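You operate a simulated robot arm through the tools that you are given. There is no shell and no other tool. Be economical: measure what you need, move in short steps, check, and stop when the job is done.

The job below is to be done with a simulated two-armed robot. You get a single attempt, and the scene is never put back.

Task
Fit the yellow cartridge, lock the filter lid and set 140 kPa.
Fine: lock the lid and shut the yellow valve before you open the red one; the black knob sets the outlet gauge.

The check looks at the end state, three seconds after you hand in, the way a careful person would. Anything else that was tipped, shoved, dropped, spilled or broken makes it a failure. A push-on lid holds only when it is set on centred and level and pressed home; a screw cap is set on level and turned clockwise until tight.

Robot
Two 7-joint arms with three-finger grippers on one trunk, on a base that drives. Base frame: it is fixed to the floor where the robot stands at the start and does not move with it; the origin is under the middle of the robot, x ahead of it, y to its left, z up. Readings come in mm, degrees, newtons and seconds.
The left shoulder is at the start at [42, 154, 1007], the right one opposite. With the tool pointing down near the work surface each hand reaches from about 100 to 620 mm from the robot's upright axis, wherever it stands, measured 20 degrees to its own side. Places, roughly: black knob [800, -400, 1000]; blue knob [400, -1700, 800]; blue tap [700, -1100, 1000]; filter [800, -200, 900]; minus key [500, 300, 1200]; orange lever [400, -1300, 1100]; plus key [500, 200, 1200]; red knob [400, -1500, 800]; red valve [700, 0, 1000]; run key [500, 300, 1100]; stop key [500, 200, 1100]; valve four [800, -900, 1000]; valve one [800, -500, 1000]; valve three [800, -700, 1000]; valve two [800, -600, 1000]; white tap [700, -1200, 1000]. Payload 2.69 kg a hand.
Tool frame (each hand has its own): the origin (TCP) lies between the finger pads and is the grasp point; the fingertips stand 29 mm ahead of it; z points along the fingers, y is the line along which they close. The gripper opens to 120 mm. The gripper's body begins 78 mm behind the TCP.
Orientation is that of the tool frame in the base frame, as a unit quaternion [w, x, y, z]. With the fingers straight down and closing along the base's y, the tool's x points along the base's -x, its y along +y and its z along -z.

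Tools
- The arms move only by the tool jog_arm. It takes "left_increments", "right_increments" or both (then of equal length, played together; a hand with none holds still); each is text: rows parted by semicolons, each of 7 numbers parted by spaces: the shift along the tool's x, y, z in mm, then the turn, a rotation vector about the tool's x, y, z in degrees, then the finger opening in mm, from 0 to 120. In form: x y z rx ry rz fingers; .... A call has 1 to 20 rows; each row shifts and turns the commanded pose from where the row before left it, along the tool's axes as they then stand. Each row takes 0.2 s and may step no farther than 50 mm and 8.6 degrees from the row before; otherwise, or with a gripper value out of range, the whole call is refused. Where a pose cannot be reached the arm comes as near as it can. A force on the tool above 90 N (or 10 N above the force at the start of the call, whichever is more), or a blocked arm, ends the call early, and 0.2 s more pass. Each finger halts on what it meets, pressing with about 38 N; the grip force reading is that of the motor and also rises with nothing between the fingers. The clock runs only during rows and for 0.2 s after the last one: add rows that do not move to give the fingers time. The reply holds the time, the measured pose of the TCP, the force on the tool along the base axes, the opening and the grip force, in the units named above and with some noise, with the torque about the TCP (base axes, N m) and any sound that the robot's microphone picked up.
- Cameras (640 x 400 px; columns grow to the right, rows downward): "scene" is now at [158, 4.8, 1173.8]; the picture's right is [0.03, -1.00, 0.00], its down [-0.41, -0.01, -0.91] and it looks along [0.91, 0.03, -0.41] (base axes); focal length 214 px, centre (320, 200). "left" rides on the left gripper at [63, 0, -104] in its tool frame; the picture's right is [0.00, 1.00, 0.00], its down [-0.83, 0.00, -0.56] and it looks along [-0.56, 0.00, 0.83] (tool axes); focal length 275 px, centre (320, 200). "right" rides on the right gripper at [63, 0, -104] in its tool frame; the picture's right is [0.00, 1.00, 0.00], its down [-0.83, 0.00, -0.56] and it looks along [-0.56, 0.00, 0.83] (tool axes); focal length 275 px, centre (320, 200). There is no depth. A picture from a camera that has moved, and an enlarged one, comes with that camera's place and axes in the base frame and with its lens.
- camera(camera): a new picture of that camera. It takes no simulated time.
- raise_lower(by): slides the trunk up (or, below 0, down) by that many mm; the arms and the scene camera ride with it, the base frame stays. It gives what a move gives, with no picture.
- drive_base(legs): drives the robot by 1 to 6 legs, each [ahead, left, turn to the left] in mm, mm and degrees, along the robot's own axes; the way and the turn of a leg run together, so that a leg with both is an arc; at most 1500 mm and 180 degrees a leg. The arms and the cameras ride along, it lands a little off, and it stops where it bumps. It gives what a move gives.
- head_to(pan, tilt): turns the head with the scene camera to pan (to the left, within 80 degrees either way) and tilt (down, from -29 to 69), counted from straight ahead of the robot. It gives what a move gives.
- inspect(camera, box): a new picture of the part [left, top, right, bottom] of that camera's present view, enlarged. It takes no simulated time.
- sign_off(): hands the job in; it is judged then, once.

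Work in short steps. Places have to be worked out from the pictures, the camera data and where the tool is seen: move nearer, look again, correct. Check each grasp and each placing, and mend what went wrong. You have 120 turns and 100 pictures in all, those below and enlarged ones among them. Open the grippers and draw the arms clear of the work before you hand the job in, unless the task says otherwise; then end with one line.

The tools are called by a JSON object that holds its "name" and its "arguments". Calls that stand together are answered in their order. jog_arm: Moves the arms, as the interface text tells. Its arguments: {"type":"object","properties":{"left_increments":{"type":"string"},"right_increments":{"type":"string"}},"required":[]} The other tools are called the same way: raise_lower (by) slides the trunk up or down; drive_base (legs) drives the base; head_to (pan, tilt) turns the head that bears the scene camera; camera (camera) takes a picture; inspect (camera, box) takes an enlarged picture of a part of a camera's view; sign_off () hands the job in.

At the start:

```text
t: 0.0
left_position: [404.9, 26.8, 999.7]
left_ee_rot: [0.0, 0.0, 1.0, 0.0]
left_contact_force: [0.1, 0.0, 0.6]
left_wrist_torque: [-0.02, 0.05, 0.0]
left_width: 120.0
left_grasp_force: 0.0
right_position: [296.9, -276.4, 999.6]
right_ee_rot: [0.0, 0.0, 1.0, 0.0]
right_contact_force: [0.8, 0.7, -0.1]
right_wrist_torque: [0.04, -0.01, 0.01]
right_width: 120.0
right_grasp_force: 0.0
trunk travel left (down, up): [-375.0, 63.0]
robot x, y, heading: [0.1, 1.4, -0.0]
head pan, tilt: [2.0, 24.1]
```

scene: 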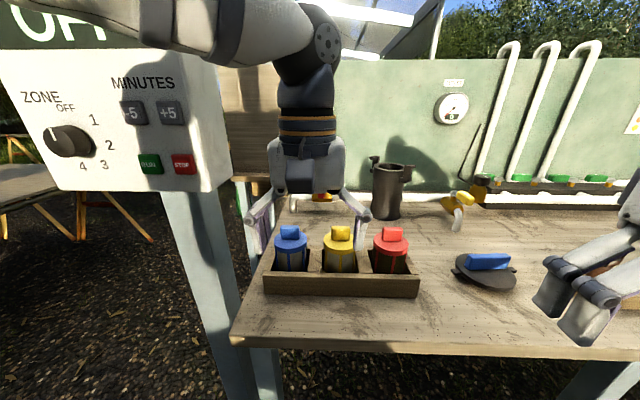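
right: 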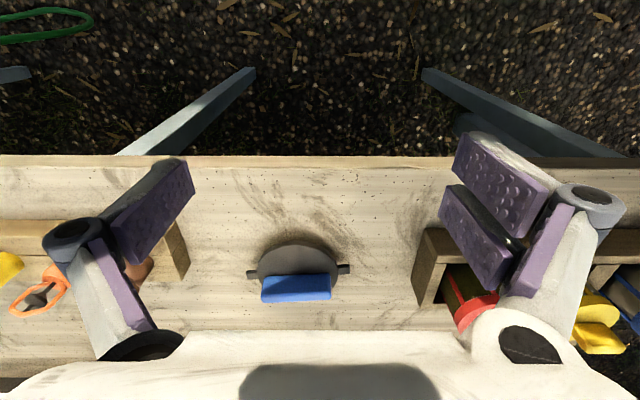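
left: 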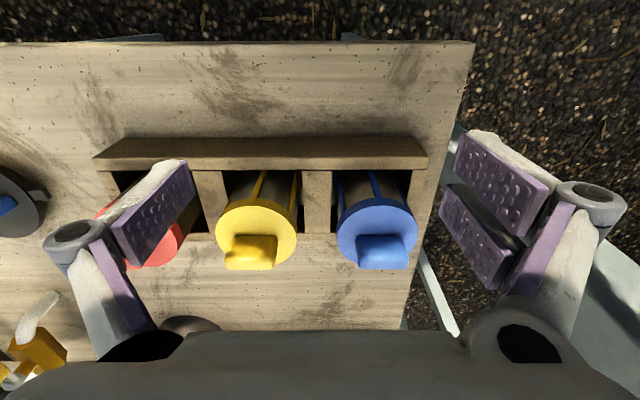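

The rack with cartridges, the filter housing, the lid and the valves are partly hidden by the left arm. I enlarge the work area first.

{"name": "inspect", "arguments": {"camera": "scene", "box": [240, 140, 540, 330]}}

{"name": "inspect", "arguments": {"camera": "scene", "box": [420, 60, 640, 240]}}

```text
2.11 times, centred on (390, 235) of scene
camera zoom: at [158.0, 4.8, 1173.8], right [0.03, -1.0, 0.0], down [-0.41, -0.01, -0.91], along [0.91, 0.03, -0.41], focal length 452 px, centre (173, 126)
```

zoom: 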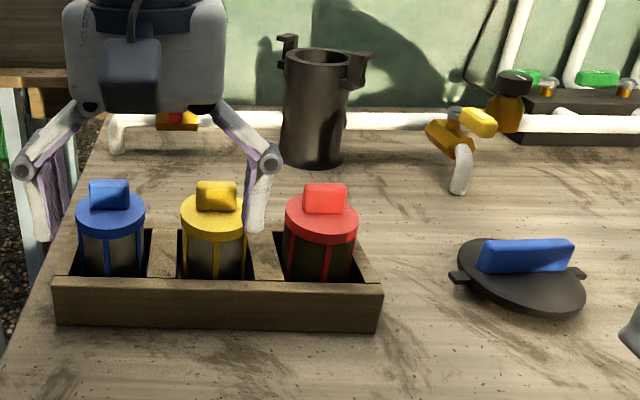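

```text
2.22 times, centred on (530, 150) of scene
camera zoom: at [158.0, 4.8, 1173.8], right [0.03, -1.0, 0.0], down [-0.41, -0.01, -0.91], along [0.91, 0.03, -0.41], focal length 477 px, centre (-147, 311)
```

zoom: 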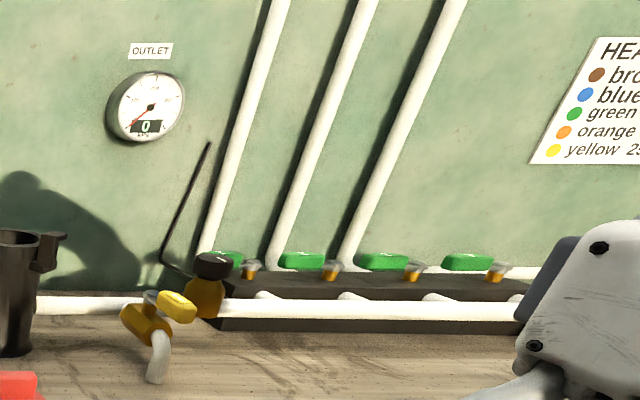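

The yellow cartridge's cap triangulates to about [447, -13, 970]. I raise the left hand straight up to clear the view, then look with the scene camera at the filter and valves.

{"name": "jog_arm", "arguments": {"left_increments": "0 0 -50 0 0 0 120; 0 0 -50 0 0 0 120; 0 0 -30 0 0 0 120; 30 40 0 0 0 0 120; 30 40 0 0 0 0 120; 30 40 0 0 0 0 120;0 40 0 0 0 0 120"}}

{"name": "camera", "arguments": {"camera": "scene"}}

{"name": "camera", "arguments": {"camera": "left"}}

```text
t: 1.6
left_position: [314.4, 183.7, 1128.5]
left_ee_rot: [0.001, 0.0, 1.0, 0.0]
left_contact_force: [-0.1, -0.6, 0.9]
left_wrist_torque: [-0.03, 0.03, -0.01]
left_width: 120.0
left_grasp_force: 0.1
left hand out of reach, approached as far as the arm can: row 7
right_position: [298.2, -275.3, 1000.5]
right_ee_rot: [0.0, 0.0, 1.0, 0.0]
right_contact_force: [-0.8, 1.0, 0.0]
right_wrist_torque: [-0.02, 0.02, 0.02]
right_width: 120.2
right_grasp_force: 0.0
trunk travel left (down, up): [-375.0, 63.0]
robot x, y, heading: [-1.4, -3.7, 0.3]
head pan, tilt: [2.0, 24.1]
```

```text
94 pictures are left
camera scene: at [158.2, 5.3, 1173.7], right [0.03, -1.0, 0.0], down [-0.41, -0.01, -0.91], along [0.91, 0.03, -0.41], focal length 214 px, centre (320, 200)
```

scene: 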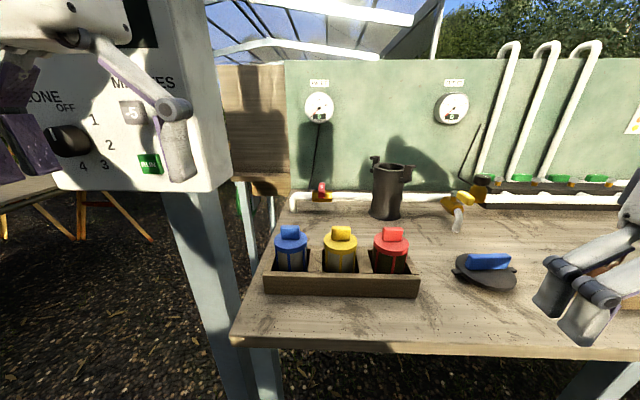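

```text
93 pictures are left
camera left: at [253.1, 183.2, 1233.0], right [0.01, 1.0, 0.0], down [0.83, 0.0, 0.56], along [0.56, 0.0, -0.83], focal length 275 px, centre (320, 200)
```

left: 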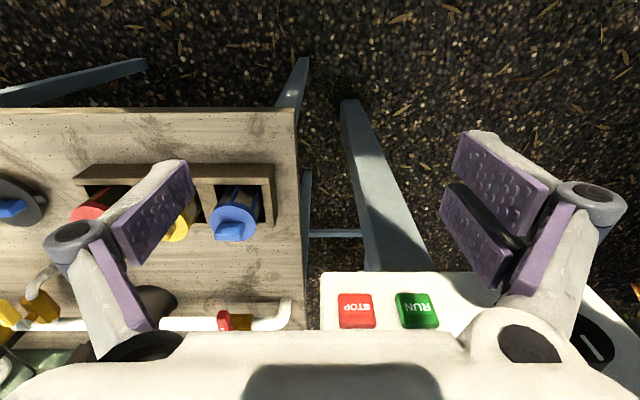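

Now the view is clear; I enlarge the back-wall part and the foreground.

{"name": "inspect", "arguments": {"camera": "scene", "box": [280, 70, 500, 240]}}

{"name": "inspect", "arguments": {"camera": "scene", "box": [230, 210, 540, 360]}}

```text
2.35 times, centred on (390, 155) of scene
camera zoom: at [158.2, 5.3, 1173.7], right [0.03, -1.0, 0.0], down [-0.41, -0.01, -0.91], along [0.91, 0.03, -0.41], focal length 505 px, centre (155, 306)
```

zoom: 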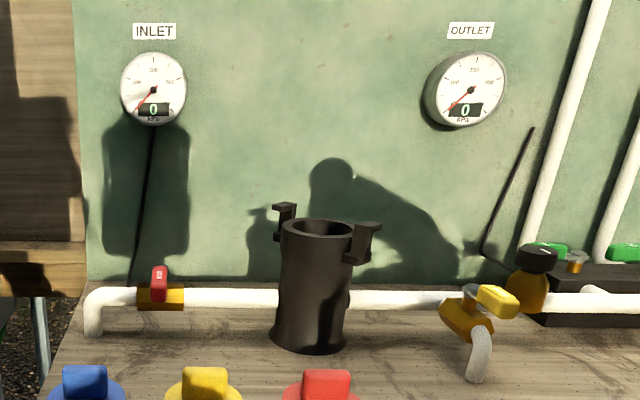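

```text
2.06 times, centred on (385, 285) of scene
camera zoom: at [158.2, 5.3, 1173.7], right [0.03, -1.0, 0.0], down [-0.41, -0.01, -0.91], along [0.91, 0.03, -0.41], focal length 443 px, centre (186, 24)
```

zoom: 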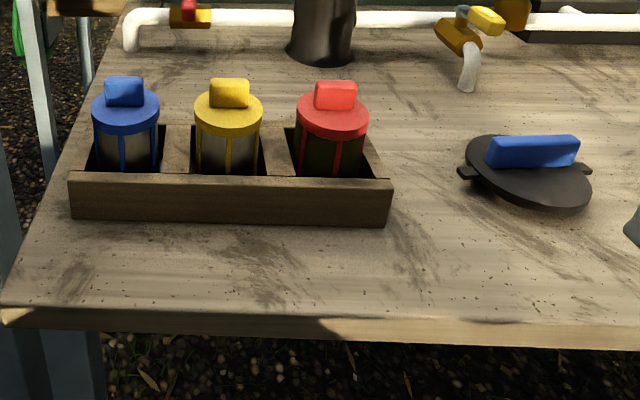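

Table top comes out near z 862, filter around [750, -177] with the rim near z 1010, lid about [485, -303]. I bring the left hand over the yellow cartridge for a close look.

{"name": "jog_arm", "arguments": {"left_increments": "0 -45 0 0 0 0 120; 0 -45 0 0 0 0 120; 0 -45 0 0 0 0 120; -25 -45 0 0 0 0 120; -25 -17 0 0 0 0 120; 0 0 30 0 0 0 120"}}

{"name": "camera", "arguments": {"camera": "left"}}

```text
refused: row 4 steps farther than a row can; nothing moved
```

```text
90 pictures are left
camera left: at [253.1, 183.2, 1233.0], right [0.01, 1.0, 0.0], down [0.83, 0.0, 0.56], along [0.56, 0.0, -0.83], focal length 275 px, centre (320, 200)
```

left: 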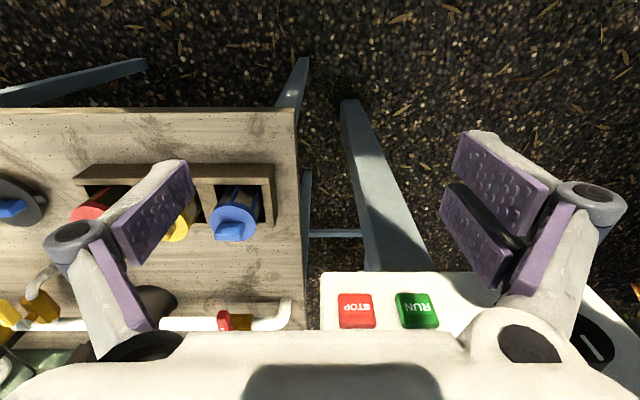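

Row 4 was over the 50 mm step limit, so I resend with smaller rows.

{"name": "jog_arm", "arguments": {"left_increments": "0 -45 0 0 0 0 120; 0 -45 0 0 0 0 120; 0 -45 0 0 0 0 120; -25 -40 0 0 0 0 120; -25 -22 0 0 0 0 120; 0 0 30 0 0 0 120"}}

{"name": "camera", "arguments": {"camera": "left"}}

```text
t: 3.0
left_position: [368.1, -11.7, 1095.9]
left_ee_rot: [0.0, 0.0, 1.0, -0.001]
left_contact_force: [0.0, 0.2, -0.1]
left_wrist_torque: [0.02, -0.03, 0.0]
left_width: 119.8
left_grasp_force: 0.1
right_position: [298.0, -275.7, 999.9]
right_ee_rot: [0.0, 0.0, 1.0, 0.001]
right_contact_force: [0.0, -0.2, -0.8]
right_wrist_torque: [-0.01, 0.0, 0.0]
right_width: 120.0
right_grasp_force: 0.2
trunk travel left (down, up): [-375.0, 63.0]
robot x, y, heading: [-1.7, -0.3, -0.1]
head pan, tilt: [2.0, 24.1]
```

```text
89 pictures are left
camera left: at [305.5, -12.5, 1201.6], right [0.0, 1.0, 0.0], down [0.83, 0.0, 0.56], along [0.56, 0.0, -0.83], focal length 275 px, centre (320, 200)
```

left: 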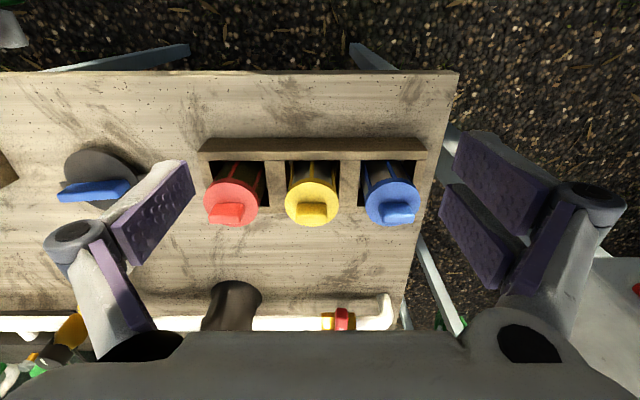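

The yellow tab triangulates from two left-hand views to about [484, -21, 960], about 30 mm wide along y. I move above it with the fingers narrowed.

{"name": "jog_arm", "arguments": {"left_increments": "-45 -9 0 0 0 0 60; -45 0 0 0 0 0 60; -26 0 0 0 0 0 60; 0 0 35 0 0 0 60; 0 0 30 0 0 0 60; 0 0 0 0 0 0 60"}}

{"name": "camera", "arguments": {"camera": "left"}}

{"name": "inspect", "arguments": {"camera": "scene", "box": [250, 170, 450, 310]}}

```text
t: 4.4
left_position: [451.7, -20.5, 1022.3]
left_ee_rot: [-0.001, 0.0, 1.0, 0.0]
left_contact_force: [-0.3, 0.2, -0.4]
left_wrist_torque: [-0.01, 0.0, -0.03]
left_width: 60.0
left_grasp_force: 0.0
left hand out of reach, approached as far as the arm can: row 2, 3
right_position: [297.4, -277.2, 999.9]
right_ee_rot: [0.0, 0.0, 1.0, 0.0]
right_contact_force: [0.4, -0.3, -0.7]
right_wrist_torque: [0.01, -0.02, 0.0]
right_width: 120.0
right_grasp_force: 0.0
trunk travel left (down, up): [-375.0, 63.0]
robot x, y, heading: [3.1, -0.5, 0.1]
head pan, tilt: [2.0, 24.1]
```

```text
88 pictures are left
camera left: at [389.4, -21.2, 1128.7], right [0.0, 1.0, 0.0], down [0.83, 0.0, 0.56], along [0.56, 0.0, -0.83], focal length 275 px, centre (320, 200)
```

left: 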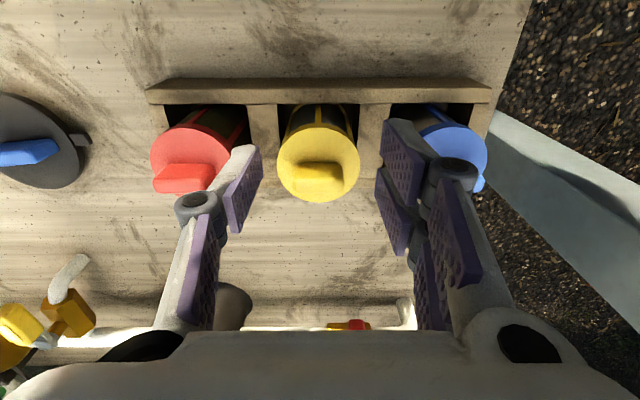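

```text
2.86 times, centred on (350, 240) of scene
camera zoom: at [158.0, 4.9, 1173.8], right [0.03, -1.0, 0.0], down [-0.41, -0.01, -0.91], along [0.91, 0.03, -0.41], focal length 613 px, centre (234, 86)
```

zoom: 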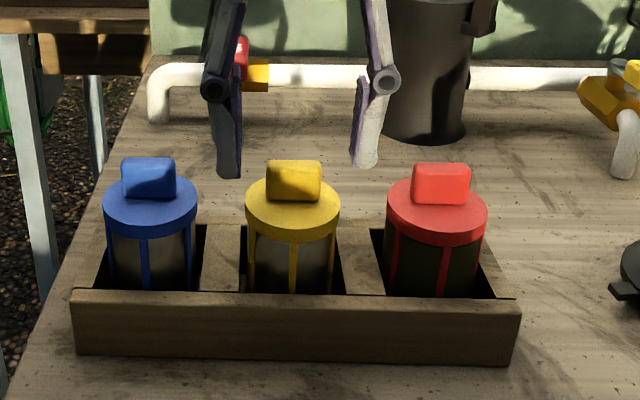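

The left hand ran out of reach at x 452, and the tab is near [478, -22, 968]. The base must come forward; I raise the left hand and drive ahead a little.

{"name": "jog_arm", "arguments": {"left_increments": "30 0 -40 0 0 0 60; 50 0 -20 0 0 0 60; 50 0 0 0 0 0 60", "right_increments": "0 0 -40 0 0 0 120; 0 0 -40 0 0 0 120; 0 0 0 0 0 0 120"}}

{"name": "drive_base", "arguments": {"legs": [[80, 0, 0]]}}

{"name": "head_to", "arguments": {"pan": 0, "tilt": 60}}

{"name": "camera", "arguments": {"camera": "scene"}}

```text
refused: row 2 steps farther than a row can; nothing moved
```

```text
t: 5.5
left_position: [529.4, -21.8, 1023.2]
left_ee_rot: [0.0, 0.0, 1.0, -0.001]
left_contact_force: [-0.2, -0.1, 0.0]
left_wrist_torque: [0.02, 0.04, 0.0]
left_width: 60.0
left_grasp_force: 0.1
right_position: [374.9, -277.3, 1001.4]
right_ee_rot: [0.0, -0.001, 1.0, 0.001]
right_contact_force: [0.0, 0.0, -0.4]
right_wrist_torque: [-0.01, 0.03, 0.01]
right_width: 120.1
right_grasp_force: 0.1
trunk travel left (down, up): [-375.0, 63.0]
robot x, y, heading: [80.7, -4.1, -0.1]
head pan, tilt: [2.0, 24.1]
```

```text
t: 6.5
left_position: [528.5, -19.8, 1021.4]
left_ee_rot: [-0.001, -0.001, 1.0, -0.001]
left_contact_force: [0.0, 0.8, 0.6]
left_wrist_torque: [-0.02, 0.01, -0.03]
left_width: 60.0
left_grasp_force: 0.2
right_position: [373.5, -276.3, 999.5]
right_ee_rot: [0.0, 0.0, 1.0, 0.001]
right_contact_force: [0.0, -0.1, -0.8]
right_wrist_torque: [0.02, -0.01, 0.02]
right_width: 120.1
right_grasp_force: 0.1
trunk travel left (down, up): [-375.0, 63.0]
robot x, y, heading: [76.5, -0.0, 0.0]
head pan, tilt: [0.0, 60.0]
```

```text
86 pictures are left
camera scene: at [220.7, 2.3, 1136.4], right [0.01, -1.0, 0.0], down [-0.75, -0.01, -0.66], along [0.66, 0.01, -0.75], focal length 214 px, centre (320, 200)
```

scene: 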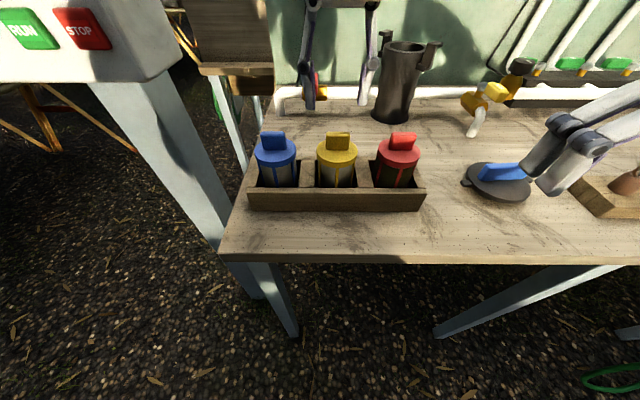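

Base moved to x 77 with no contact. I shift the left hand back over the tab at x 478 and look.

{"name": "jog_arm", "arguments": {"left_increments": "30 -2 0 0 0 0 60; 21 0 0 0 0 0 60; 0 0 0 0 0 0 60"}}

{"name": "camera", "arguments": {"camera": "left"}}

{"name": "inspect", "arguments": {"camera": "scene", "box": [230, 80, 450, 220]}}

```text
t: 7.3
left_position: [477.1, -21.8, 1023.1]
left_ee_rot: [-0.001, -0.001, 1.0, 0.0]
left_contact_force: [-0.4, -0.3, -0.5]
left_wrist_torque: [0.01, -0.02, -0.01]
left_width: 59.9
left_grasp_force: 0.0
right_position: [374.4, -277.3, 1000.0]
right_ee_rot: [0.0, 0.001, 1.0, 0.0]
right_contact_force: [0.2, 0.6, 0.3]
right_wrist_torque: [0.02, 0.01, 0.0]
right_width: 119.9
right_grasp_force: 0.1
trunk travel left (down, up): [-375.0, 63.0]
robot x, y, heading: [78.2, 0.8, -0.2]
head pan, tilt: [0.0, 60.0]
```

```text
85 pictures are left
camera left: at [416.0, -22.3, 1128.6], right [0.0, 1.0, 0.0], down [0.83, 0.0, 0.55], along [0.55, 0.0, -0.83], focal length 275 px, centre (320, 200)
```

left: 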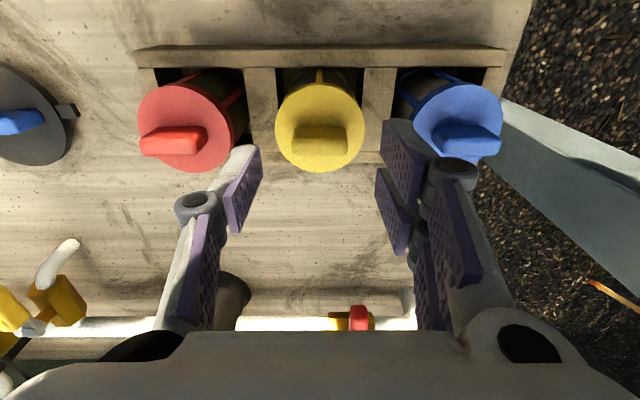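

```text
2.86 times, centred on (340, 150) of scene
camera zoom: at [222.6, 2.3, 1139.7], right [0.01, -1.0, 0.0], down [-0.72, -0.01, -0.69], along [0.69, 0.01, -0.72], focal length 613 px, centre (263, 343)
```

zoom: 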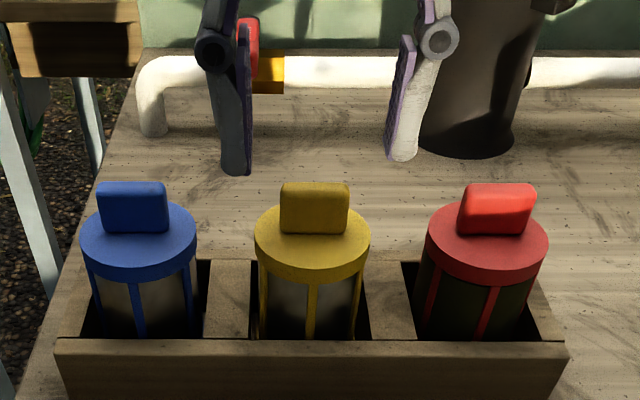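

The tab lies on the tool axis in both views. I descend 36 mm and close gently.

{"name": "jog_arm", "arguments": {"left_increments": "0 0 18 0 0 0 54; 0 0 18 0 0 0 54; 0 0 0 0 0 0 54"}}

{"name": "camera", "arguments": {"camera": "left"}}

{"name": "inspect", "arguments": {"camera": "scene", "box": [230, 80, 450, 220]}}

```text
t: 8.1
left_position: [477.4, -22.8, 986.2]
left_ee_rot: [-0.003, -0.002, 1.0, 0.0]
left_contact_force: [-0.6, -0.6, -0.4]
left_wrist_torque: [-0.02, 0.04, 0.03]
left_width: 53.9
left_grasp_force: 0.1
right_position: [374.5, -275.4, 1000.3]
right_ee_rot: [0.0, 0.0, 1.0, -0.001]
right_contact_force: [0.4, -0.2, 0.0]
right_wrist_torque: [0.03, 0.0, -0.02]
right_width: 120.2
right_grasp_force: 0.0
trunk travel left (down, up): [-375.0, 63.0]
robot x, y, heading: [75.8, -0.2, -0.1]
head pan, tilt: [0.0, 60.0]
```

```text
83 pictures are left
camera left: at [415.6, -23.1, 1092.2], right [0.0, 1.0, 0.0], down [0.83, 0.0, 0.55], along [0.55, 0.0, -0.83], focal length 275 px, centre (320, 200)
```

left: 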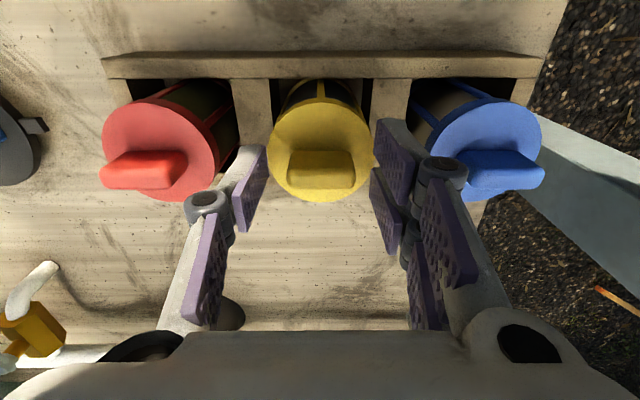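

```text
2.86 times, centred on (340, 150) of scene
camera zoom: at [219.5, 0.0, 1134.9], right [-0.02, -1.0, 0.0], down [-0.77, 0.02, -0.64], along [0.64, -0.01, -0.77], focal length 613 px, centre (263, 343)
```

zoom: 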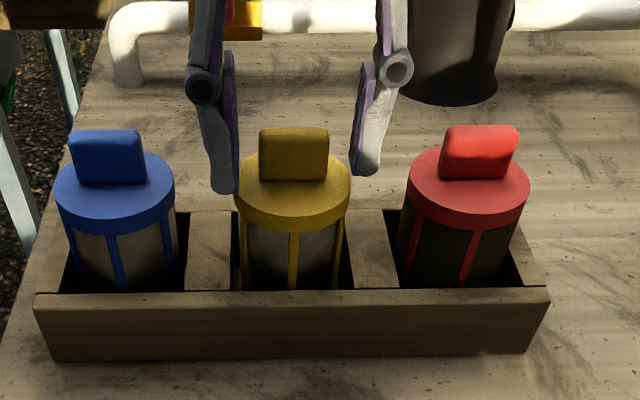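

Fingers straddle the tab just above the cap. I close.

{"name": "jog_arm", "arguments": {"left_increments": "0 0 0 0 0 0 20; 0 0 0 0 0 0 20; 0 0 0 0 0 0 20"}}

{"name": "inspect", "arguments": {"camera": "scene", "box": [230, 80, 450, 220]}}

```text
t: 8.9
left_position: [477.5, -22.6, 986.5]
left_ee_rot: [-0.002, -0.001, 1.0, 0.0]
left_contact_force: [-0.3, -0.1, 0.8]
left_wrist_torque: [0.02, -0.01, 0.05]
left_width: 32.8
left_grasp_force: 37.8
right_position: [375.2, -275.5, 999.3]
right_ee_rot: [0.0, 0.0, 1.0, 0.0]
right_contact_force: [-0.7, 0.2, -0.1]
right_wrist_torque: [-0.01, 0.0, 0.03]
right_width: 120.0
right_grasp_force: 0.0
trunk travel left (down, up): [-375.0, 63.0]
robot x, y, heading: [77.5, -0.8, -0.1]
head pan, tilt: [0.0, 60.0]
```

```text
2.86 times, centred on (340, 150) of scene
camera zoom: at [219.7, -0.3, 1135.0], right [-0.03, -1.0, 0.0], down [-0.76, 0.02, -0.64], along [0.64, -0.02, -0.76], focal length 613 px, centre (263, 343)
```

zoom: 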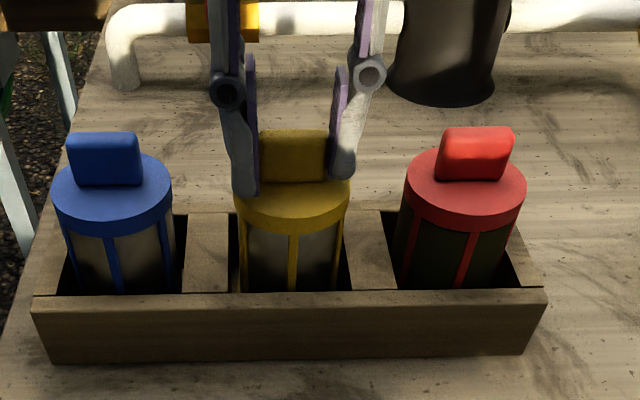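

Firm grip at 33 mm. I lift straight up.

{"name": "jog_arm", "arguments": {"left_increments": "0 0 -20 0 0 0 20; 0 0 -30 0 0 0 20; 0 0 -40 0 0 0 20; 0 0 -40 0 0 0 20; 0 0 0 0 0 0 20"}}

{"name": "head_to", "arguments": {"pan": 0, "tilt": 35}}

{"name": "camera", "arguments": {"camera": "scene"}}

```text
t: 10.1
left_position: [478.7, -23.0, 1117.8]
left_ee_rot: [-0.002, 0.0, 1.0, -0.002]
left_contact_force: [-0.4, -0.7, -1.0]
left_wrist_torque: [-0.02, -0.01, 0.01]
left_width: 33.1
left_grasp_force: 37.8
right_position: [373.8, -277.1, 999.8]
right_ee_rot: [0.0, 0.0, 1.0, 0.001]
right_contact_force: [-0.3, -0.1, -0.6]
right_wrist_torque: [0.01, 0.02, -0.02]
right_width: 119.9
right_grasp_force: 0.0
trunk travel left (down, up): [-375.0, 63.0]
robot x, y, heading: [79.8, -1.2, 0.1]
head pan, tilt: [0.0, 60.0]
```

```text
t: 11.0
left_position: [476.8, -23.9, 1118.9]
left_ee_rot: [0.001, -0.001, 1.0, -0.002]
left_contact_force: [0.9, 0.2, -0.6]
left_wrist_torque: [-0.03, 0.02, 0.0]
left_width: 33.0
left_grasp_force: 37.6
right_position: [373.3, -275.5, 1001.8]
right_ee_rot: [0.0, 0.0, 1.0, 0.0]
right_contact_force: [0.7, 0.3, 0.9]
right_wrist_torque: [-0.01, 0.03, -0.02]
right_width: 119.9
right_grasp_force: 0.1
trunk travel left (down, up): [-375.0, 63.0]
robot x, y, heading: [79.0, -1.8, 0.1]
head pan, tilt: [0.0, 35.0]
```

```text
80 pictures are left
camera scene: at [222.2, -6.0, 1139.7], right [-0.09, -1.0, 0.0], down [-0.72, 0.07, -0.69], along [0.68, -0.06, -0.73], focal length 214 px, centre (320, 200)
```

scene: 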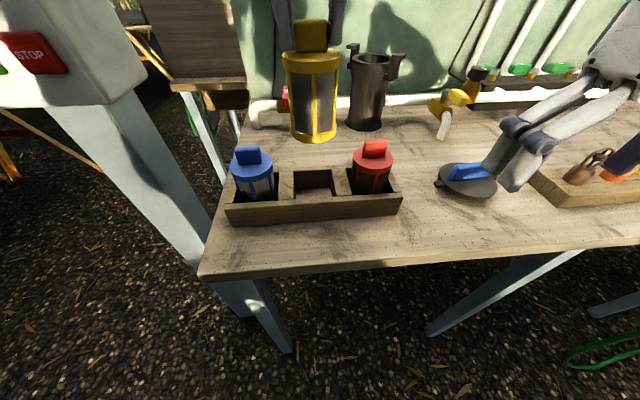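

Cartridge is out and hanging straight. I raise the trunk and drive sideways then ahead so the filter lies in front of the left arm (base is well clear of the table edge at x 356).

{"name": "raise_lower", "arguments": {"by": 60}}

{"name": "drive_base", "arguments": {"legs": [[0, -290, 0], [80, 0, 0]]}}

{"name": "camera", "arguments": {"camera": "scene"}}

```text
t: 12.0
left_position: [467.5, -21.9, 1186.4]
left_ee_rot: [0.015, 0.001, 1.0, 0.001]
left_contact_force: [0.2, -0.6, -1.2]
left_wrist_torque: [-0.03, 0.0, 0.03]
left_width: 32.9
left_grasp_force: 38.2
right_position: [374.1, -276.2, 1059.2]
right_ee_rot: [-0.001, 0.0, 1.0, -0.001]
right_contact_force: [0.1, -0.1, 0.2]
right_wrist_torque: [-0.01, 0.02, 0.05]
right_width: 119.9
right_grasp_force: 0.1
trunk travel left (down, up): [-435.0, 3.0]
robot x, y, heading: [76.4, 0.0, -0.2]
head pan, tilt: [0.0, 35.0]
```

```text
t: 15.4
left_position: [545.8, -314.6, 1187.9]
left_ee_rot: [0.016, 0.001, 1.0, -0.001]
left_contact_force: [-0.1, -0.3, -1.0]
left_wrist_torque: [0.04, 0.04, -0.01]
left_width: 33.2
left_grasp_force: 38.2
right_position: [452.8, -569.1, 1060.0]
right_ee_rot: [0.0, 0.002, 1.0, 0.001]
right_contact_force: [-0.1, -0.3, -0.5]
right_wrist_torque: [0.0, 0.01, -0.03]
right_width: 120.1
right_grasp_force: 0.0
trunk travel left (down, up): [-435.0, 3.0]
robot x, y, heading: [155.2, -291.9, -0.1]
head pan, tilt: [0.0, 35.0]
```

```text
79 pictures are left
camera scene: at [250.6, -290.5, 1225.1], right [0.0, -1.0, 0.0], down [-0.57, 0.0, -0.82], along [0.82, 0.0, -0.57], focal length 214 px, centre (320, 200)
```

scene: 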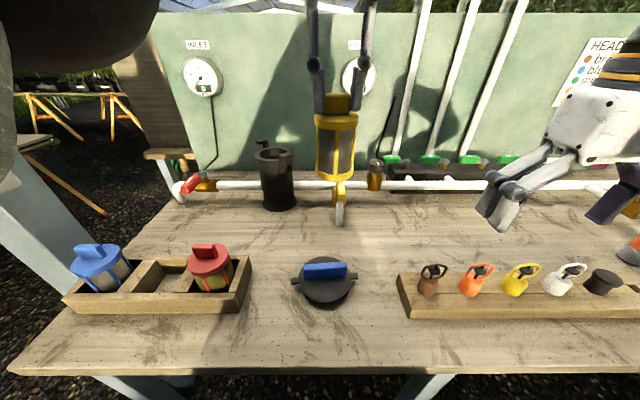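

Filter triangulates to about [755, -171], rim z ≈ 1010. I drive a bit further ahead and look at the filter's hooks with the left-hand camera.

{"name": "drive_base", "arguments": {"legs": [[60, 0, 0]]}}

{"name": "jog_arm", "arguments": {"left_increments": "0 30 0 0 0 0 20; 0 20 0 0 0 0 20"}}

{"name": "camera", "arguments": {"camera": "left"}}

{"name": "inspect", "arguments": {"camera": "scene", "box": [160, 100, 440, 280]}}

```text
t: 16.4
left_position: [605.8, -315.7, 1188.1]
left_ee_rot: [0.016, 0.001, 1.0, -0.001]
left_contact_force: [1.1, -0.7, -0.7]
left_wrist_torque: [0.02, 0.07, 0.03]
left_width: 32.9
left_grasp_force: 38.1
right_position: [511.3, -570.9, 1058.7]
right_ee_rot: [0.0, 0.002, 1.0, 0.0]
right_contact_force: [0.7, 0.0, 0.0]
right_wrist_torque: [0.02, 0.05, -0.01]
right_width: 119.7
right_grasp_force: 0.0
trunk travel left (down, up): [-435.0, 3.0]
robot x, y, heading: [211.6, -291.0, -0.2]
head pan, tilt: [0.0, 35.0]
```

```text
t: 17.0
left_position: [605.0, -266.6, 1187.8]
left_ee_rot: [0.015, 0.003, 1.0, -0.001]
left_contact_force: [0.8, -0.3, -1.2]
left_wrist_torque: [0.0, 0.03, 0.01]
left_width: 33.1
left_grasp_force: 37.9
right_position: [509.3, -570.2, 1060.2]
right_ee_rot: [0.0, 0.002, 1.0, -0.001]
right_contact_force: [-0.9, 0.9, 0.2]
right_wrist_torque: [0.01, -0.02, -0.01]
right_width: 120.0
right_grasp_force: 0.0
trunk travel left (down, up): [-435.0, 3.0]
robot x, y, heading: [211.6, -293.1, -0.0]
head pan, tilt: [0.0, 35.0]
```

```text
78 pictures are left
camera left: at [539.7, -266.5, 1291.4], right [0.01, 1.0, 0.0], down [0.81, -0.01, 0.58], along [0.58, -0.01, -0.81], focal length 275 px, centre (320, 200)
```

left: 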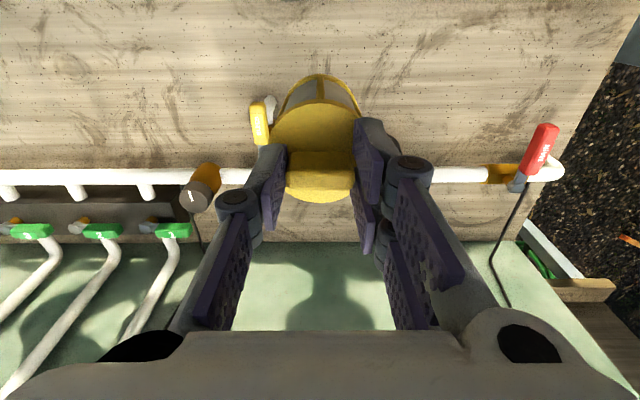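

```text
2.22 times, centred on (300, 190) of scene
camera zoom: at [309.2, -290.7, 1225.0], right [0.0, -1.0, 0.0], down [-0.57, 0.0, -0.82], along [0.82, 0.0, -0.57], focal length 477 px, centre (364, 222)
```

zoom: 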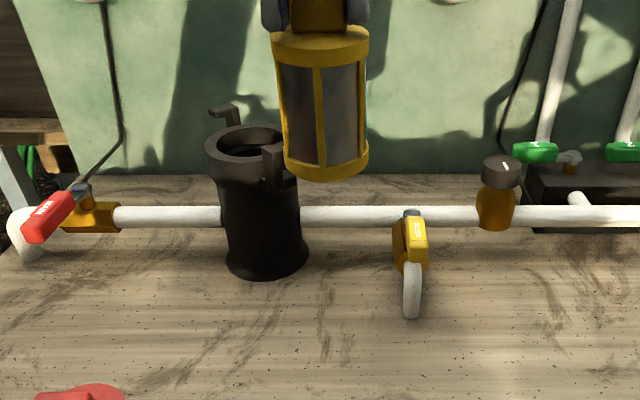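

Handles: red lever points toward the robot (across the pipe = shut), yellow lever along its branch (= open). I move the left hand to the right to unmask the filter top.

{"name": "jog_arm", "arguments": {"left_increments": "0 -40 0 0 0 0 20; 0 -45 0 0 0 0 20; -20 0 0 0 0 0 20"}}

{"name": "inspect", "arguments": {"camera": "left", "box": [340, 80, 600, 260]}}

{"name": "inspect", "arguments": {"camera": "scene", "box": [220, 120, 340, 240]}}

```text
t: 17.8
left_position: [590.5, -336.5, 1180.9]
left_ee_rot: [0.016, 0.002, 1.0, -0.001]
left_contact_force: [1.1, -0.2, -0.5]
left_wrist_torque: [-0.01, 0.01, -0.01]
left_width: 33.0
left_grasp_force: 38.2
left hand out of reach, approached as far as the arm can: row 2, 3
right_position: [510.3, -569.4, 1058.8]
right_ee_rot: [0.001, 0.002, 1.0, 0.0]
right_contact_force: [1.0, 0.7, -0.4]
right_wrist_torque: [-0.01, 0.04, 0.02]
right_width: 120.1
right_grasp_force: 0.1
trunk travel left (down, up): [-435.0, 3.0]
robot x, y, heading: [211.5, -292.5, -0.3]
head pan, tilt: [0.0, 35.0]
```

```text
2.22 times, centred on (470, 170) of left
camera zoom: at [525.3, -337.1, 1284.3], right [0.01, 1.0, 0.0], down [0.81, -0.01, 0.58], along [0.58, -0.01, -0.81], focal length 612 px, centre (-13, 267)
```

zoom: 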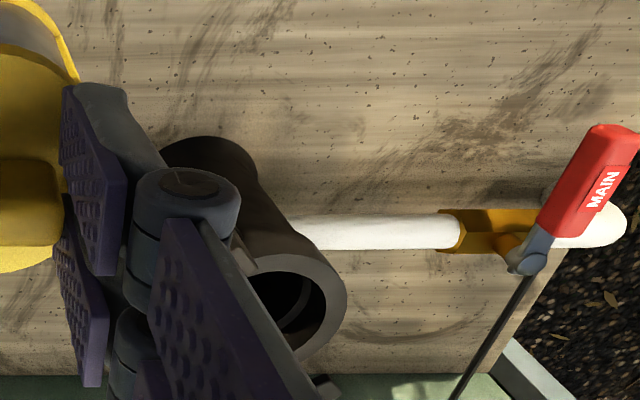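

```text
3.33 times, centred on (280, 180) of scene
camera zoom: at [311.5, -289.1, 1232.1], right [0.01, -1.0, 0.0], down [-0.51, -0.01, -0.86], along [0.86, 0.01, -0.51], focal length 715 px, centre (453, 267)
```

zoom: 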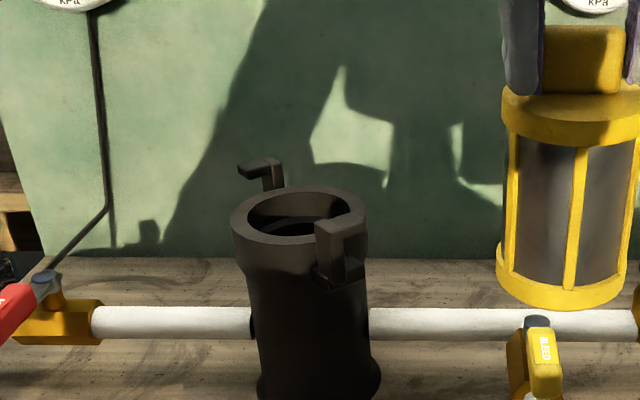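

The scene view shows bayonet hooks opening on their counter-clockwise side, so the lid goes on with ears along y and turns clockwise. Reach is the problem; I look down to see how much room the base has to the table.

{"name": "head_to", "arguments": {"pan": 0, "tilt": 69}}

{"name": "camera", "arguments": {"camera": "scene"}}

```text
t: 18.8
left_position: [590.3, -336.5, 1180.5]
left_ee_rot: [0.015, 0.002, 1.0, 0.0]
left_contact_force: [-0.8, -0.1, -1.1]
left_wrist_torque: [-0.02, -0.01, 0.0]
left_width: 32.9
left_grasp_force: 37.9
right_position: [509.2, -568.9, 1059.0]
right_ee_rot: [0.001, 0.001, 1.0, 0.0]
right_contact_force: [0.9, 1.0, -0.7]
right_wrist_torque: [0.0, 0.03, 0.02]
right_width: 120.0
right_grasp_force: 0.0
trunk travel left (down, up): [-435.0, 3.0]
robot x, y, heading: [212.3, -294.0, -0.2]
head pan, tilt: [0.0, 68.8]
```

```text
74 pictures are left
camera scene: at [311.1, -289.5, 1231.3], right [0.01, -1.0, 0.0], down [-0.51, 0.0, -0.86], along [0.86, 0.01, -0.51], focal length 214 px, centre (320, 200)
```

scene: 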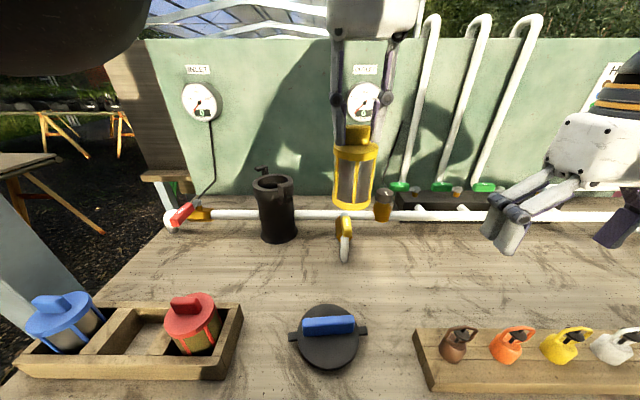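

The head seems to lag; I take the picture again.

{"name": "camera", "arguments": {"camera": "scene"}}

```text
73 pictures are left
camera scene: at [311.1, -289.5, 1231.3], right [0.01, -1.0, 0.0], down [-0.51, 0.0, -0.86], along [0.86, 0.01, -0.51], focal length 214 px, centre (320, 200)
```

scene: 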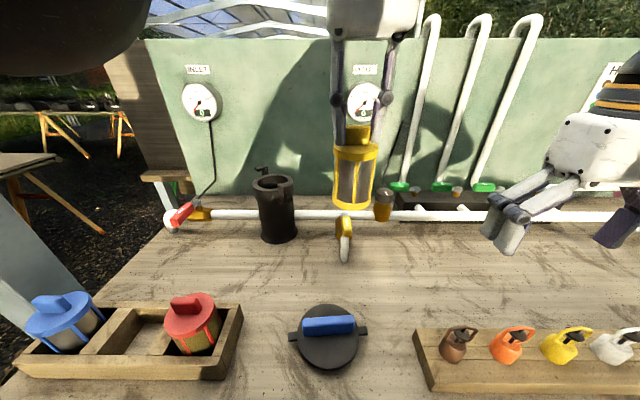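

Time only runs with rows, so I hold still a few rows and look again.

{"name": "jog_arm", "arguments": {"left_increments": "0 0 0 0 0 0 20; 0 0 0 0 0 0 20; 0 0 0 0 0 0 20"}}

{"name": "camera", "arguments": {"camera": "scene"}}

```text
t: 19.6
left_position: [591.5, -336.7, 1180.5]
left_ee_rot: [0.015, 0.002, 1.0, 0.0]
left_contact_force: [-0.1, 1.4, 0.0]
left_wrist_torque: [0.03, -0.01, 0.0]
left_width: 32.9
left_grasp_force: 37.6
right_position: [510.1, -570.1, 1060.0]
right_ee_rot: [0.0, 0.001, 1.0, 0.0]
right_contact_force: [0.0, 0.1, -0.6]
right_wrist_torque: [-0.01, 0.0, -0.01]
right_width: 120.0
right_grasp_force: 0.1
trunk travel left (down, up): [-435.0, 3.0]
robot x, y, heading: [210.2, -293.4, 0.0]
head pan, tilt: [0.0, 68.8]
```

```text
72 pictures are left
camera scene: at [311.0, -289.8, 1231.2], right [0.01, -1.0, 0.0], down [-0.52, 0.0, -0.86], along [0.86, 0.01, -0.52], focal length 214 px, centre (320, 200)
```

scene: 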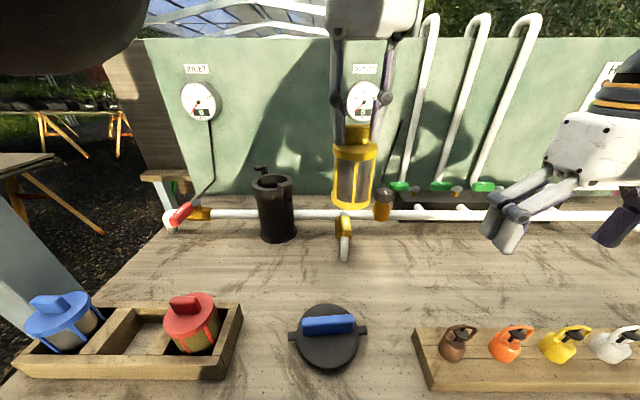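

The head is apparently hindered by the raised left elbow. I pan it right and tilt down to see my own base on that side.

{"name": "head_to", "arguments": {"pan": -60, "tilt": 65}}

{"name": "camera", "arguments": {"camera": "scene"}}

```text
t: 20.9
left_position: [591.3, -335.7, 1182.2]
left_ee_rot: [0.016, 0.003, 1.0, -0.001]
left_contact_force: [-0.4, -0.3, -0.6]
left_wrist_torque: [-0.03, 0.0, 0.01]
left_width: 33.0
left_grasp_force: 37.8
right_position: [511.0, -569.6, 1059.6]
right_ee_rot: [0.0, 0.001, 1.0, 0.0]
right_contact_force: [-0.8, -0.6, -0.3]
right_wrist_torque: [0.0, 0.03, -0.02]
right_width: 119.9
right_grasp_force: 0.1
trunk travel left (down, up): [-435.0, 3.0]
robot x, y, heading: [216.5, -290.9, -0.2]
head pan, tilt: [-60.0, 65.0]
```

```text
71 pictures are left
camera scene: at [251.1, -343.0, 1185.2], right [-0.87, -0.5, 0.0], down [-0.45, 0.79, -0.42], along [0.21, -0.37, -0.91], focal length 214 px, centre (320, 200)
```

scene: 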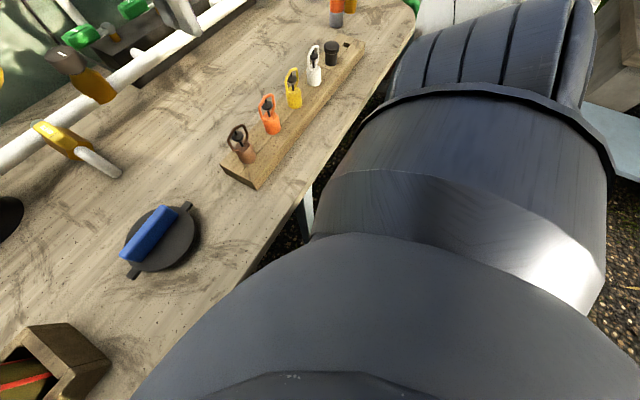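

Panned, the head tilts properly. I move the left hand leftward to take its elbow away from the head and look straight down at my front.

{"name": "jog_arm", "arguments": {"left_increments": "20 40 0 0 0 0 20; 20 40 0 0 0 0 20; 0 40 0 0 0 0 20; 0 40 0 0 0 0 20; 0 40 0 0 0 0 20; 0 0 0 0 0 0 20"}}

{"name": "head_to", "arguments": {"pan": -20, "tilt": 69}}

{"name": "camera", "arguments": {"camera": "scene"}}

```text
t: 22.3
left_position: [552.7, -136.9, 1178.3]
left_ee_rot: [0.017, 0.003, 1.0, 0.0]
left_contact_force: [-0.3, 0.2, -1.1]
left_wrist_torque: [-0.01, 0.04, 0.0]
left_width: 33.1
left_grasp_force: 37.8
right_position: [509.2, -570.7, 1060.4]
right_ee_rot: [0.001, 0.001, 1.0, 0.001]
right_contact_force: [-0.4, -0.4, 0.4]
right_wrist_torque: [0.0, 0.05, 0.0]
right_width: 120.0
right_grasp_force: 0.0
trunk travel left (down, up): [-435.0, 3.0]
robot x, y, heading: [213.5, -292.0, -0.2]
head pan, tilt: [-60.0, 65.0]
```

```text
t: 23.4
left_position: [552.0, -135.8, 1177.7]
left_ee_rot: [0.015, 0.002, 1.0, -0.001]
left_contact_force: [0.5, -0.3, 0.0]
left_wrist_torque: [0.01, 0.0, -0.01]
left_width: 33.1
left_grasp_force: 37.9
right_position: [509.1, -569.1, 1060.2]
right_ee_rot: [0.0, 0.002, 1.0, -0.001]
right_contact_force: [-0.9, -0.4, -1.1]
right_wrist_torque: [0.0, 0.04, 0.01]
right_width: 119.8
right_grasp_force: 0.1
trunk travel left (down, up): [-435.0, 3.0]
robot x, y, heading: [212.7, -292.7, -0.0]
head pan, tilt: [-20.0, 68.8]
```

```text
70 pictures are left
camera scene: at [273.3, -309.8, 1181.4], right [-0.35, -0.94, 0.0], down [-0.87, 0.32, -0.36], along [0.34, -0.13, -0.93], focal length 214 px, centre (320, 200)
```

scene: 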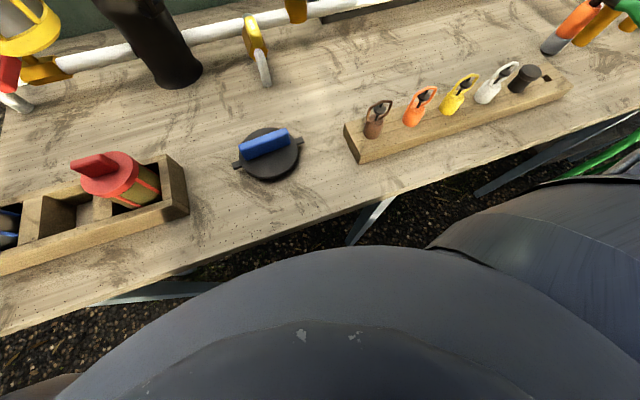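

The chest front is near x ≈ 300, leaving some room. Turning the robot right brings the left shoulder toward the filter, so I turn by 40° in place and check.

{"name": "drive_base", "arguments": {"legs": [[0, 0, -40]]}}

{"name": "head_to", "arguments": {"pan": 45, "tilt": 40}}

{"name": "camera", "arguments": {"camera": "scene"}}

```text
t: 25.6
left_position: [572.2, -388.9, 1178.0]
left_ee_rot: [0.015, 0.342, 0.94, -0.006]
left_contact_force: [1.0, -0.4, -0.4]
left_wrist_torque: [-0.01, -0.02, 0.0]
left_width: 33.0
left_grasp_force: 38.1
right_position: [264.3, -695.3, 1059.4]
right_ee_rot: [0.001, 0.343, 0.939, -0.001]
right_contact_force: [0.4, -0.6, 0.4]
right_wrist_torque: [0.02, -0.02, -0.03]
right_width: 119.9
right_grasp_force: 0.0
trunk travel left (down, up): [-435.0, 3.0]
robot x, y, heading: [211.5, -294.0, -40.1]
head pan, tilt: [-20.0, 68.8]
```

```text
t: 27.0
left_position: [573.3, -388.3, 1177.6]
left_ee_rot: [0.015, 0.343, 0.939, -0.006]
left_contact_force: [1.3, -0.5, -0.8]
left_wrist_torque: [-0.04, 0.0, -0.02]
left_width: 32.8
left_grasp_force: 37.8
right_position: [263.5, -694.5, 1060.2]
right_ee_rot: [0.0, 0.342, 0.94, 0.0]
right_contact_force: [0.2, 0.3, -0.4]
right_wrist_torque: [-0.01, 0.02, 0.03]
right_width: 119.9
right_grasp_force: 0.1
trunk travel left (down, up): [-435.0, 3.0]
robot x, y, heading: [215.2, -292.1, -40.3]
head pan, tilt: [45.0, 40.0]
```

```text
69 pictures are left
camera scene: at [304.3, -286.7, 1217.5], right [0.09, -1.0, 0.0], down [-0.64, -0.05, -0.77], along [0.76, 0.07, -0.64], focal length 214 px, centre (320, 200)
```

scene: 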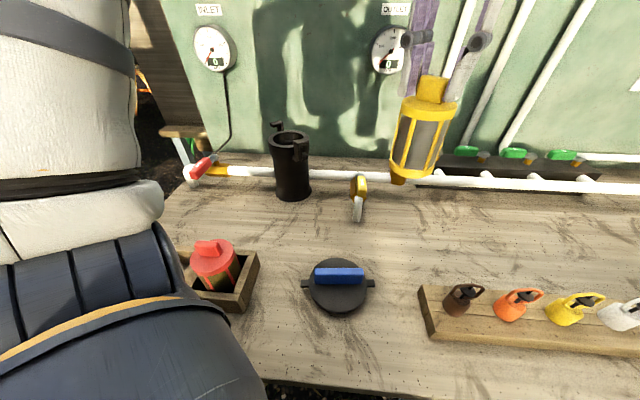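

Turn succeeded without bump. I slide the base a little toward the filter and turn the tool back so the fingers close roughly along y.

{"name": "drive_base", "arguments": {"legs": [[0, 32, 0]]}}

{"name": "jog_arm", "arguments": {"left_increments": "0 0 0 0 0 -7.5 20; 0 0 0 0 0 -7.5 20; 0 0 0 0 0 -7.5 20; 0 0 0 0 0 -7.5 20; 0 0 0 0 0 -7.5 20; 0 0 0 0 0 -7.5 20; 0 0 0 0 0 0 20"}}

```text
t: 27.9
left_position: [583.6, -366.9, 1181.3]
left_ee_rot: [0.019, 0.343, 0.939, -0.003]
left_contact_force: [0.4, -0.4, -1.1]
left_wrist_torque: [-0.02, -0.02, 0.02]
left_width: 32.9
left_grasp_force: 38.4
right_position: [275.8, -672.7, 1058.2]
right_ee_rot: [0.003, 0.343, 0.939, 0.002]
right_contact_force: [-0.2, 0.2, 0.1]
right_wrist_torque: [0.01, -0.02, 0.03]
right_width: 119.9
right_grasp_force: 0.1
trunk travel left (down, up): [-435.0, 3.0]
robot x, y, heading: [228.7, -266.4, -40.3]
head pan, tilt: [45.0, 40.0]
```

```text
t: 29.5
left_position: [584.9, -367.1, 1180.6]
left_ee_rot: [0.016, -0.044, 0.999, -0.011]
left_contact_force: [-0.5, 0.1, -1.0]
left_wrist_torque: [-0.01, 0.0, -0.03]
left_width: 33.1
left_grasp_force: 38.1
right_position: [275.2, -673.8, 1059.9]
right_ee_rot: [0.003, 0.342, 0.94, 0.002]
right_contact_force: [-0.3, -0.2, 0.0]
right_wrist_torque: [0.0, 0.0, 0.02]
right_width: 120.0
right_grasp_force: 0.0
trunk travel left (down, up): [-435.0, 3.0]
robot x, y, heading: [233.4, -269.1, -40.2]
head pan, tilt: [45.0, 40.0]
```

I level the tool (1.9° off) and move most of the way toward the filter, staying high.

{"name": "jog_arm", "arguments": {"left_increments": "0 0 0 -1.36 1.79 0 20; -30 29 0 0 0 0 20; -30 29 0 0 0 0 20; -30 29 0 0 0 0 20; -30 29 0 0 0 0 20; -30 29 0 0 0 0 20; 0 0 0 0 0 0 20"}}

{"name": "camera", "arguments": {"camera": "scene"}}

{"name": "camera", "arguments": {"camera": "left"}}

```text
t: 31.1
left_position: [720.7, -208.6, 1179.6]
left_ee_rot: [0.001, -0.043, 0.999, 0.002]
left_contact_force: [0.3, 0.2, -1.2]
left_wrist_torque: [0.03, -0.01, 0.01]
left_width: 33.1
left_grasp_force: 38.3
right_position: [275.3, -673.6, 1059.7]
right_ee_rot: [0.004, 0.342, 0.94, 0.002]
right_contact_force: [0.4, -0.2, -0.1]
right_wrist_torque: [0.01, 0.0, -0.01]
right_width: 120.1
right_grasp_force: 0.1
trunk travel left (down, up): [-435.0, 3.0]
robot x, y, heading: [234.6, -263.8, -40.2]
head pan, tilt: [45.0, 40.0]
```

```text
68 pictures are left
camera scene: at [314.7, -264.9, 1218.2], right [0.09, -1.0, 0.0], down [-0.63, -0.05, -0.77], along [0.77, 0.07, -0.64], focal length 214 px, centre (320, 200)
```

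scene: 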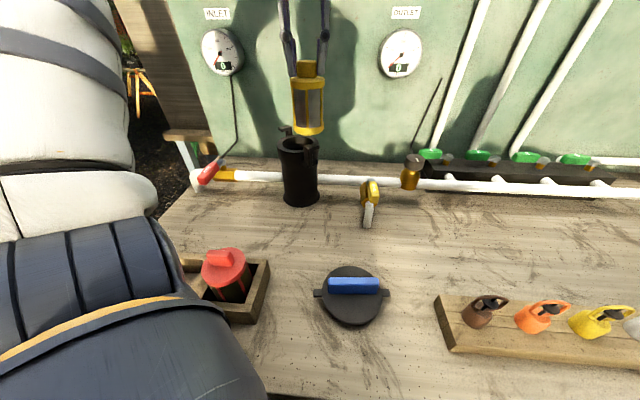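

```text
67 pictures are left
camera left: at [659.1, -215.0, 1285.2], right [-0.08, 1.0, 0.0], down [0.83, 0.07, 0.56], along [0.55, 0.05, -0.83], focal length 275 px, centre (320, 200)
```

left: 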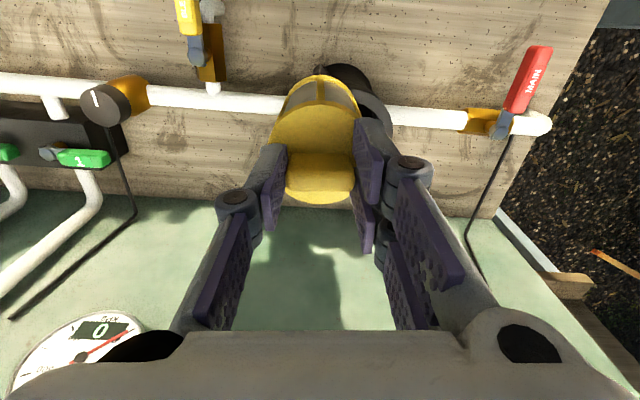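

Reach is fine now. Enlarge the cartridge/filter area for accurate alignment.

{"name": "inspect", "arguments": {"camera": "scene", "box": [250, 50, 370, 220]}}

{"name": "inspect", "arguments": {"camera": "left", "box": [230, 20, 450, 220]}}

```text
2.35 times, centred on (310, 135) of scene
camera zoom: at [314.7, -264.9, 1218.2], right [0.09, -1.0, 0.0], down [-0.63, -0.05, -0.77], along [0.77, 0.07, -0.64], focal length 505 px, centre (344, 353)
```

zoom: 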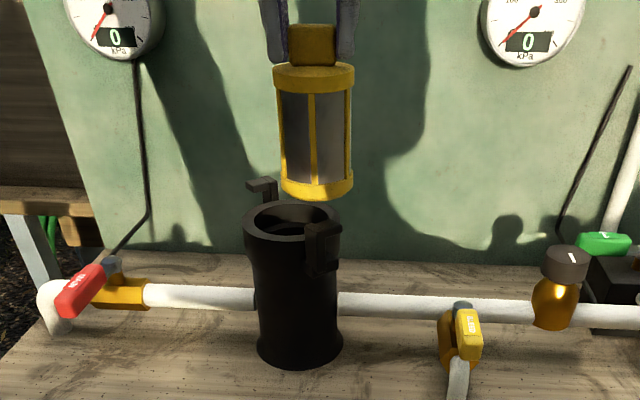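

```text
2.00 times, centred on (340, 120) of left
camera zoom: at [659.1, -215.0, 1285.2], right [-0.08, 1.0, 0.0], down [0.83, 0.07, 0.56], along [0.55, 0.05, -0.83], focal length 551 px, centre (280, 360)
```

zoom: 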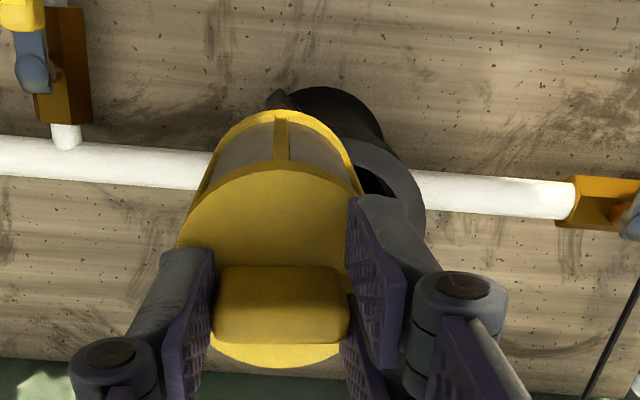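

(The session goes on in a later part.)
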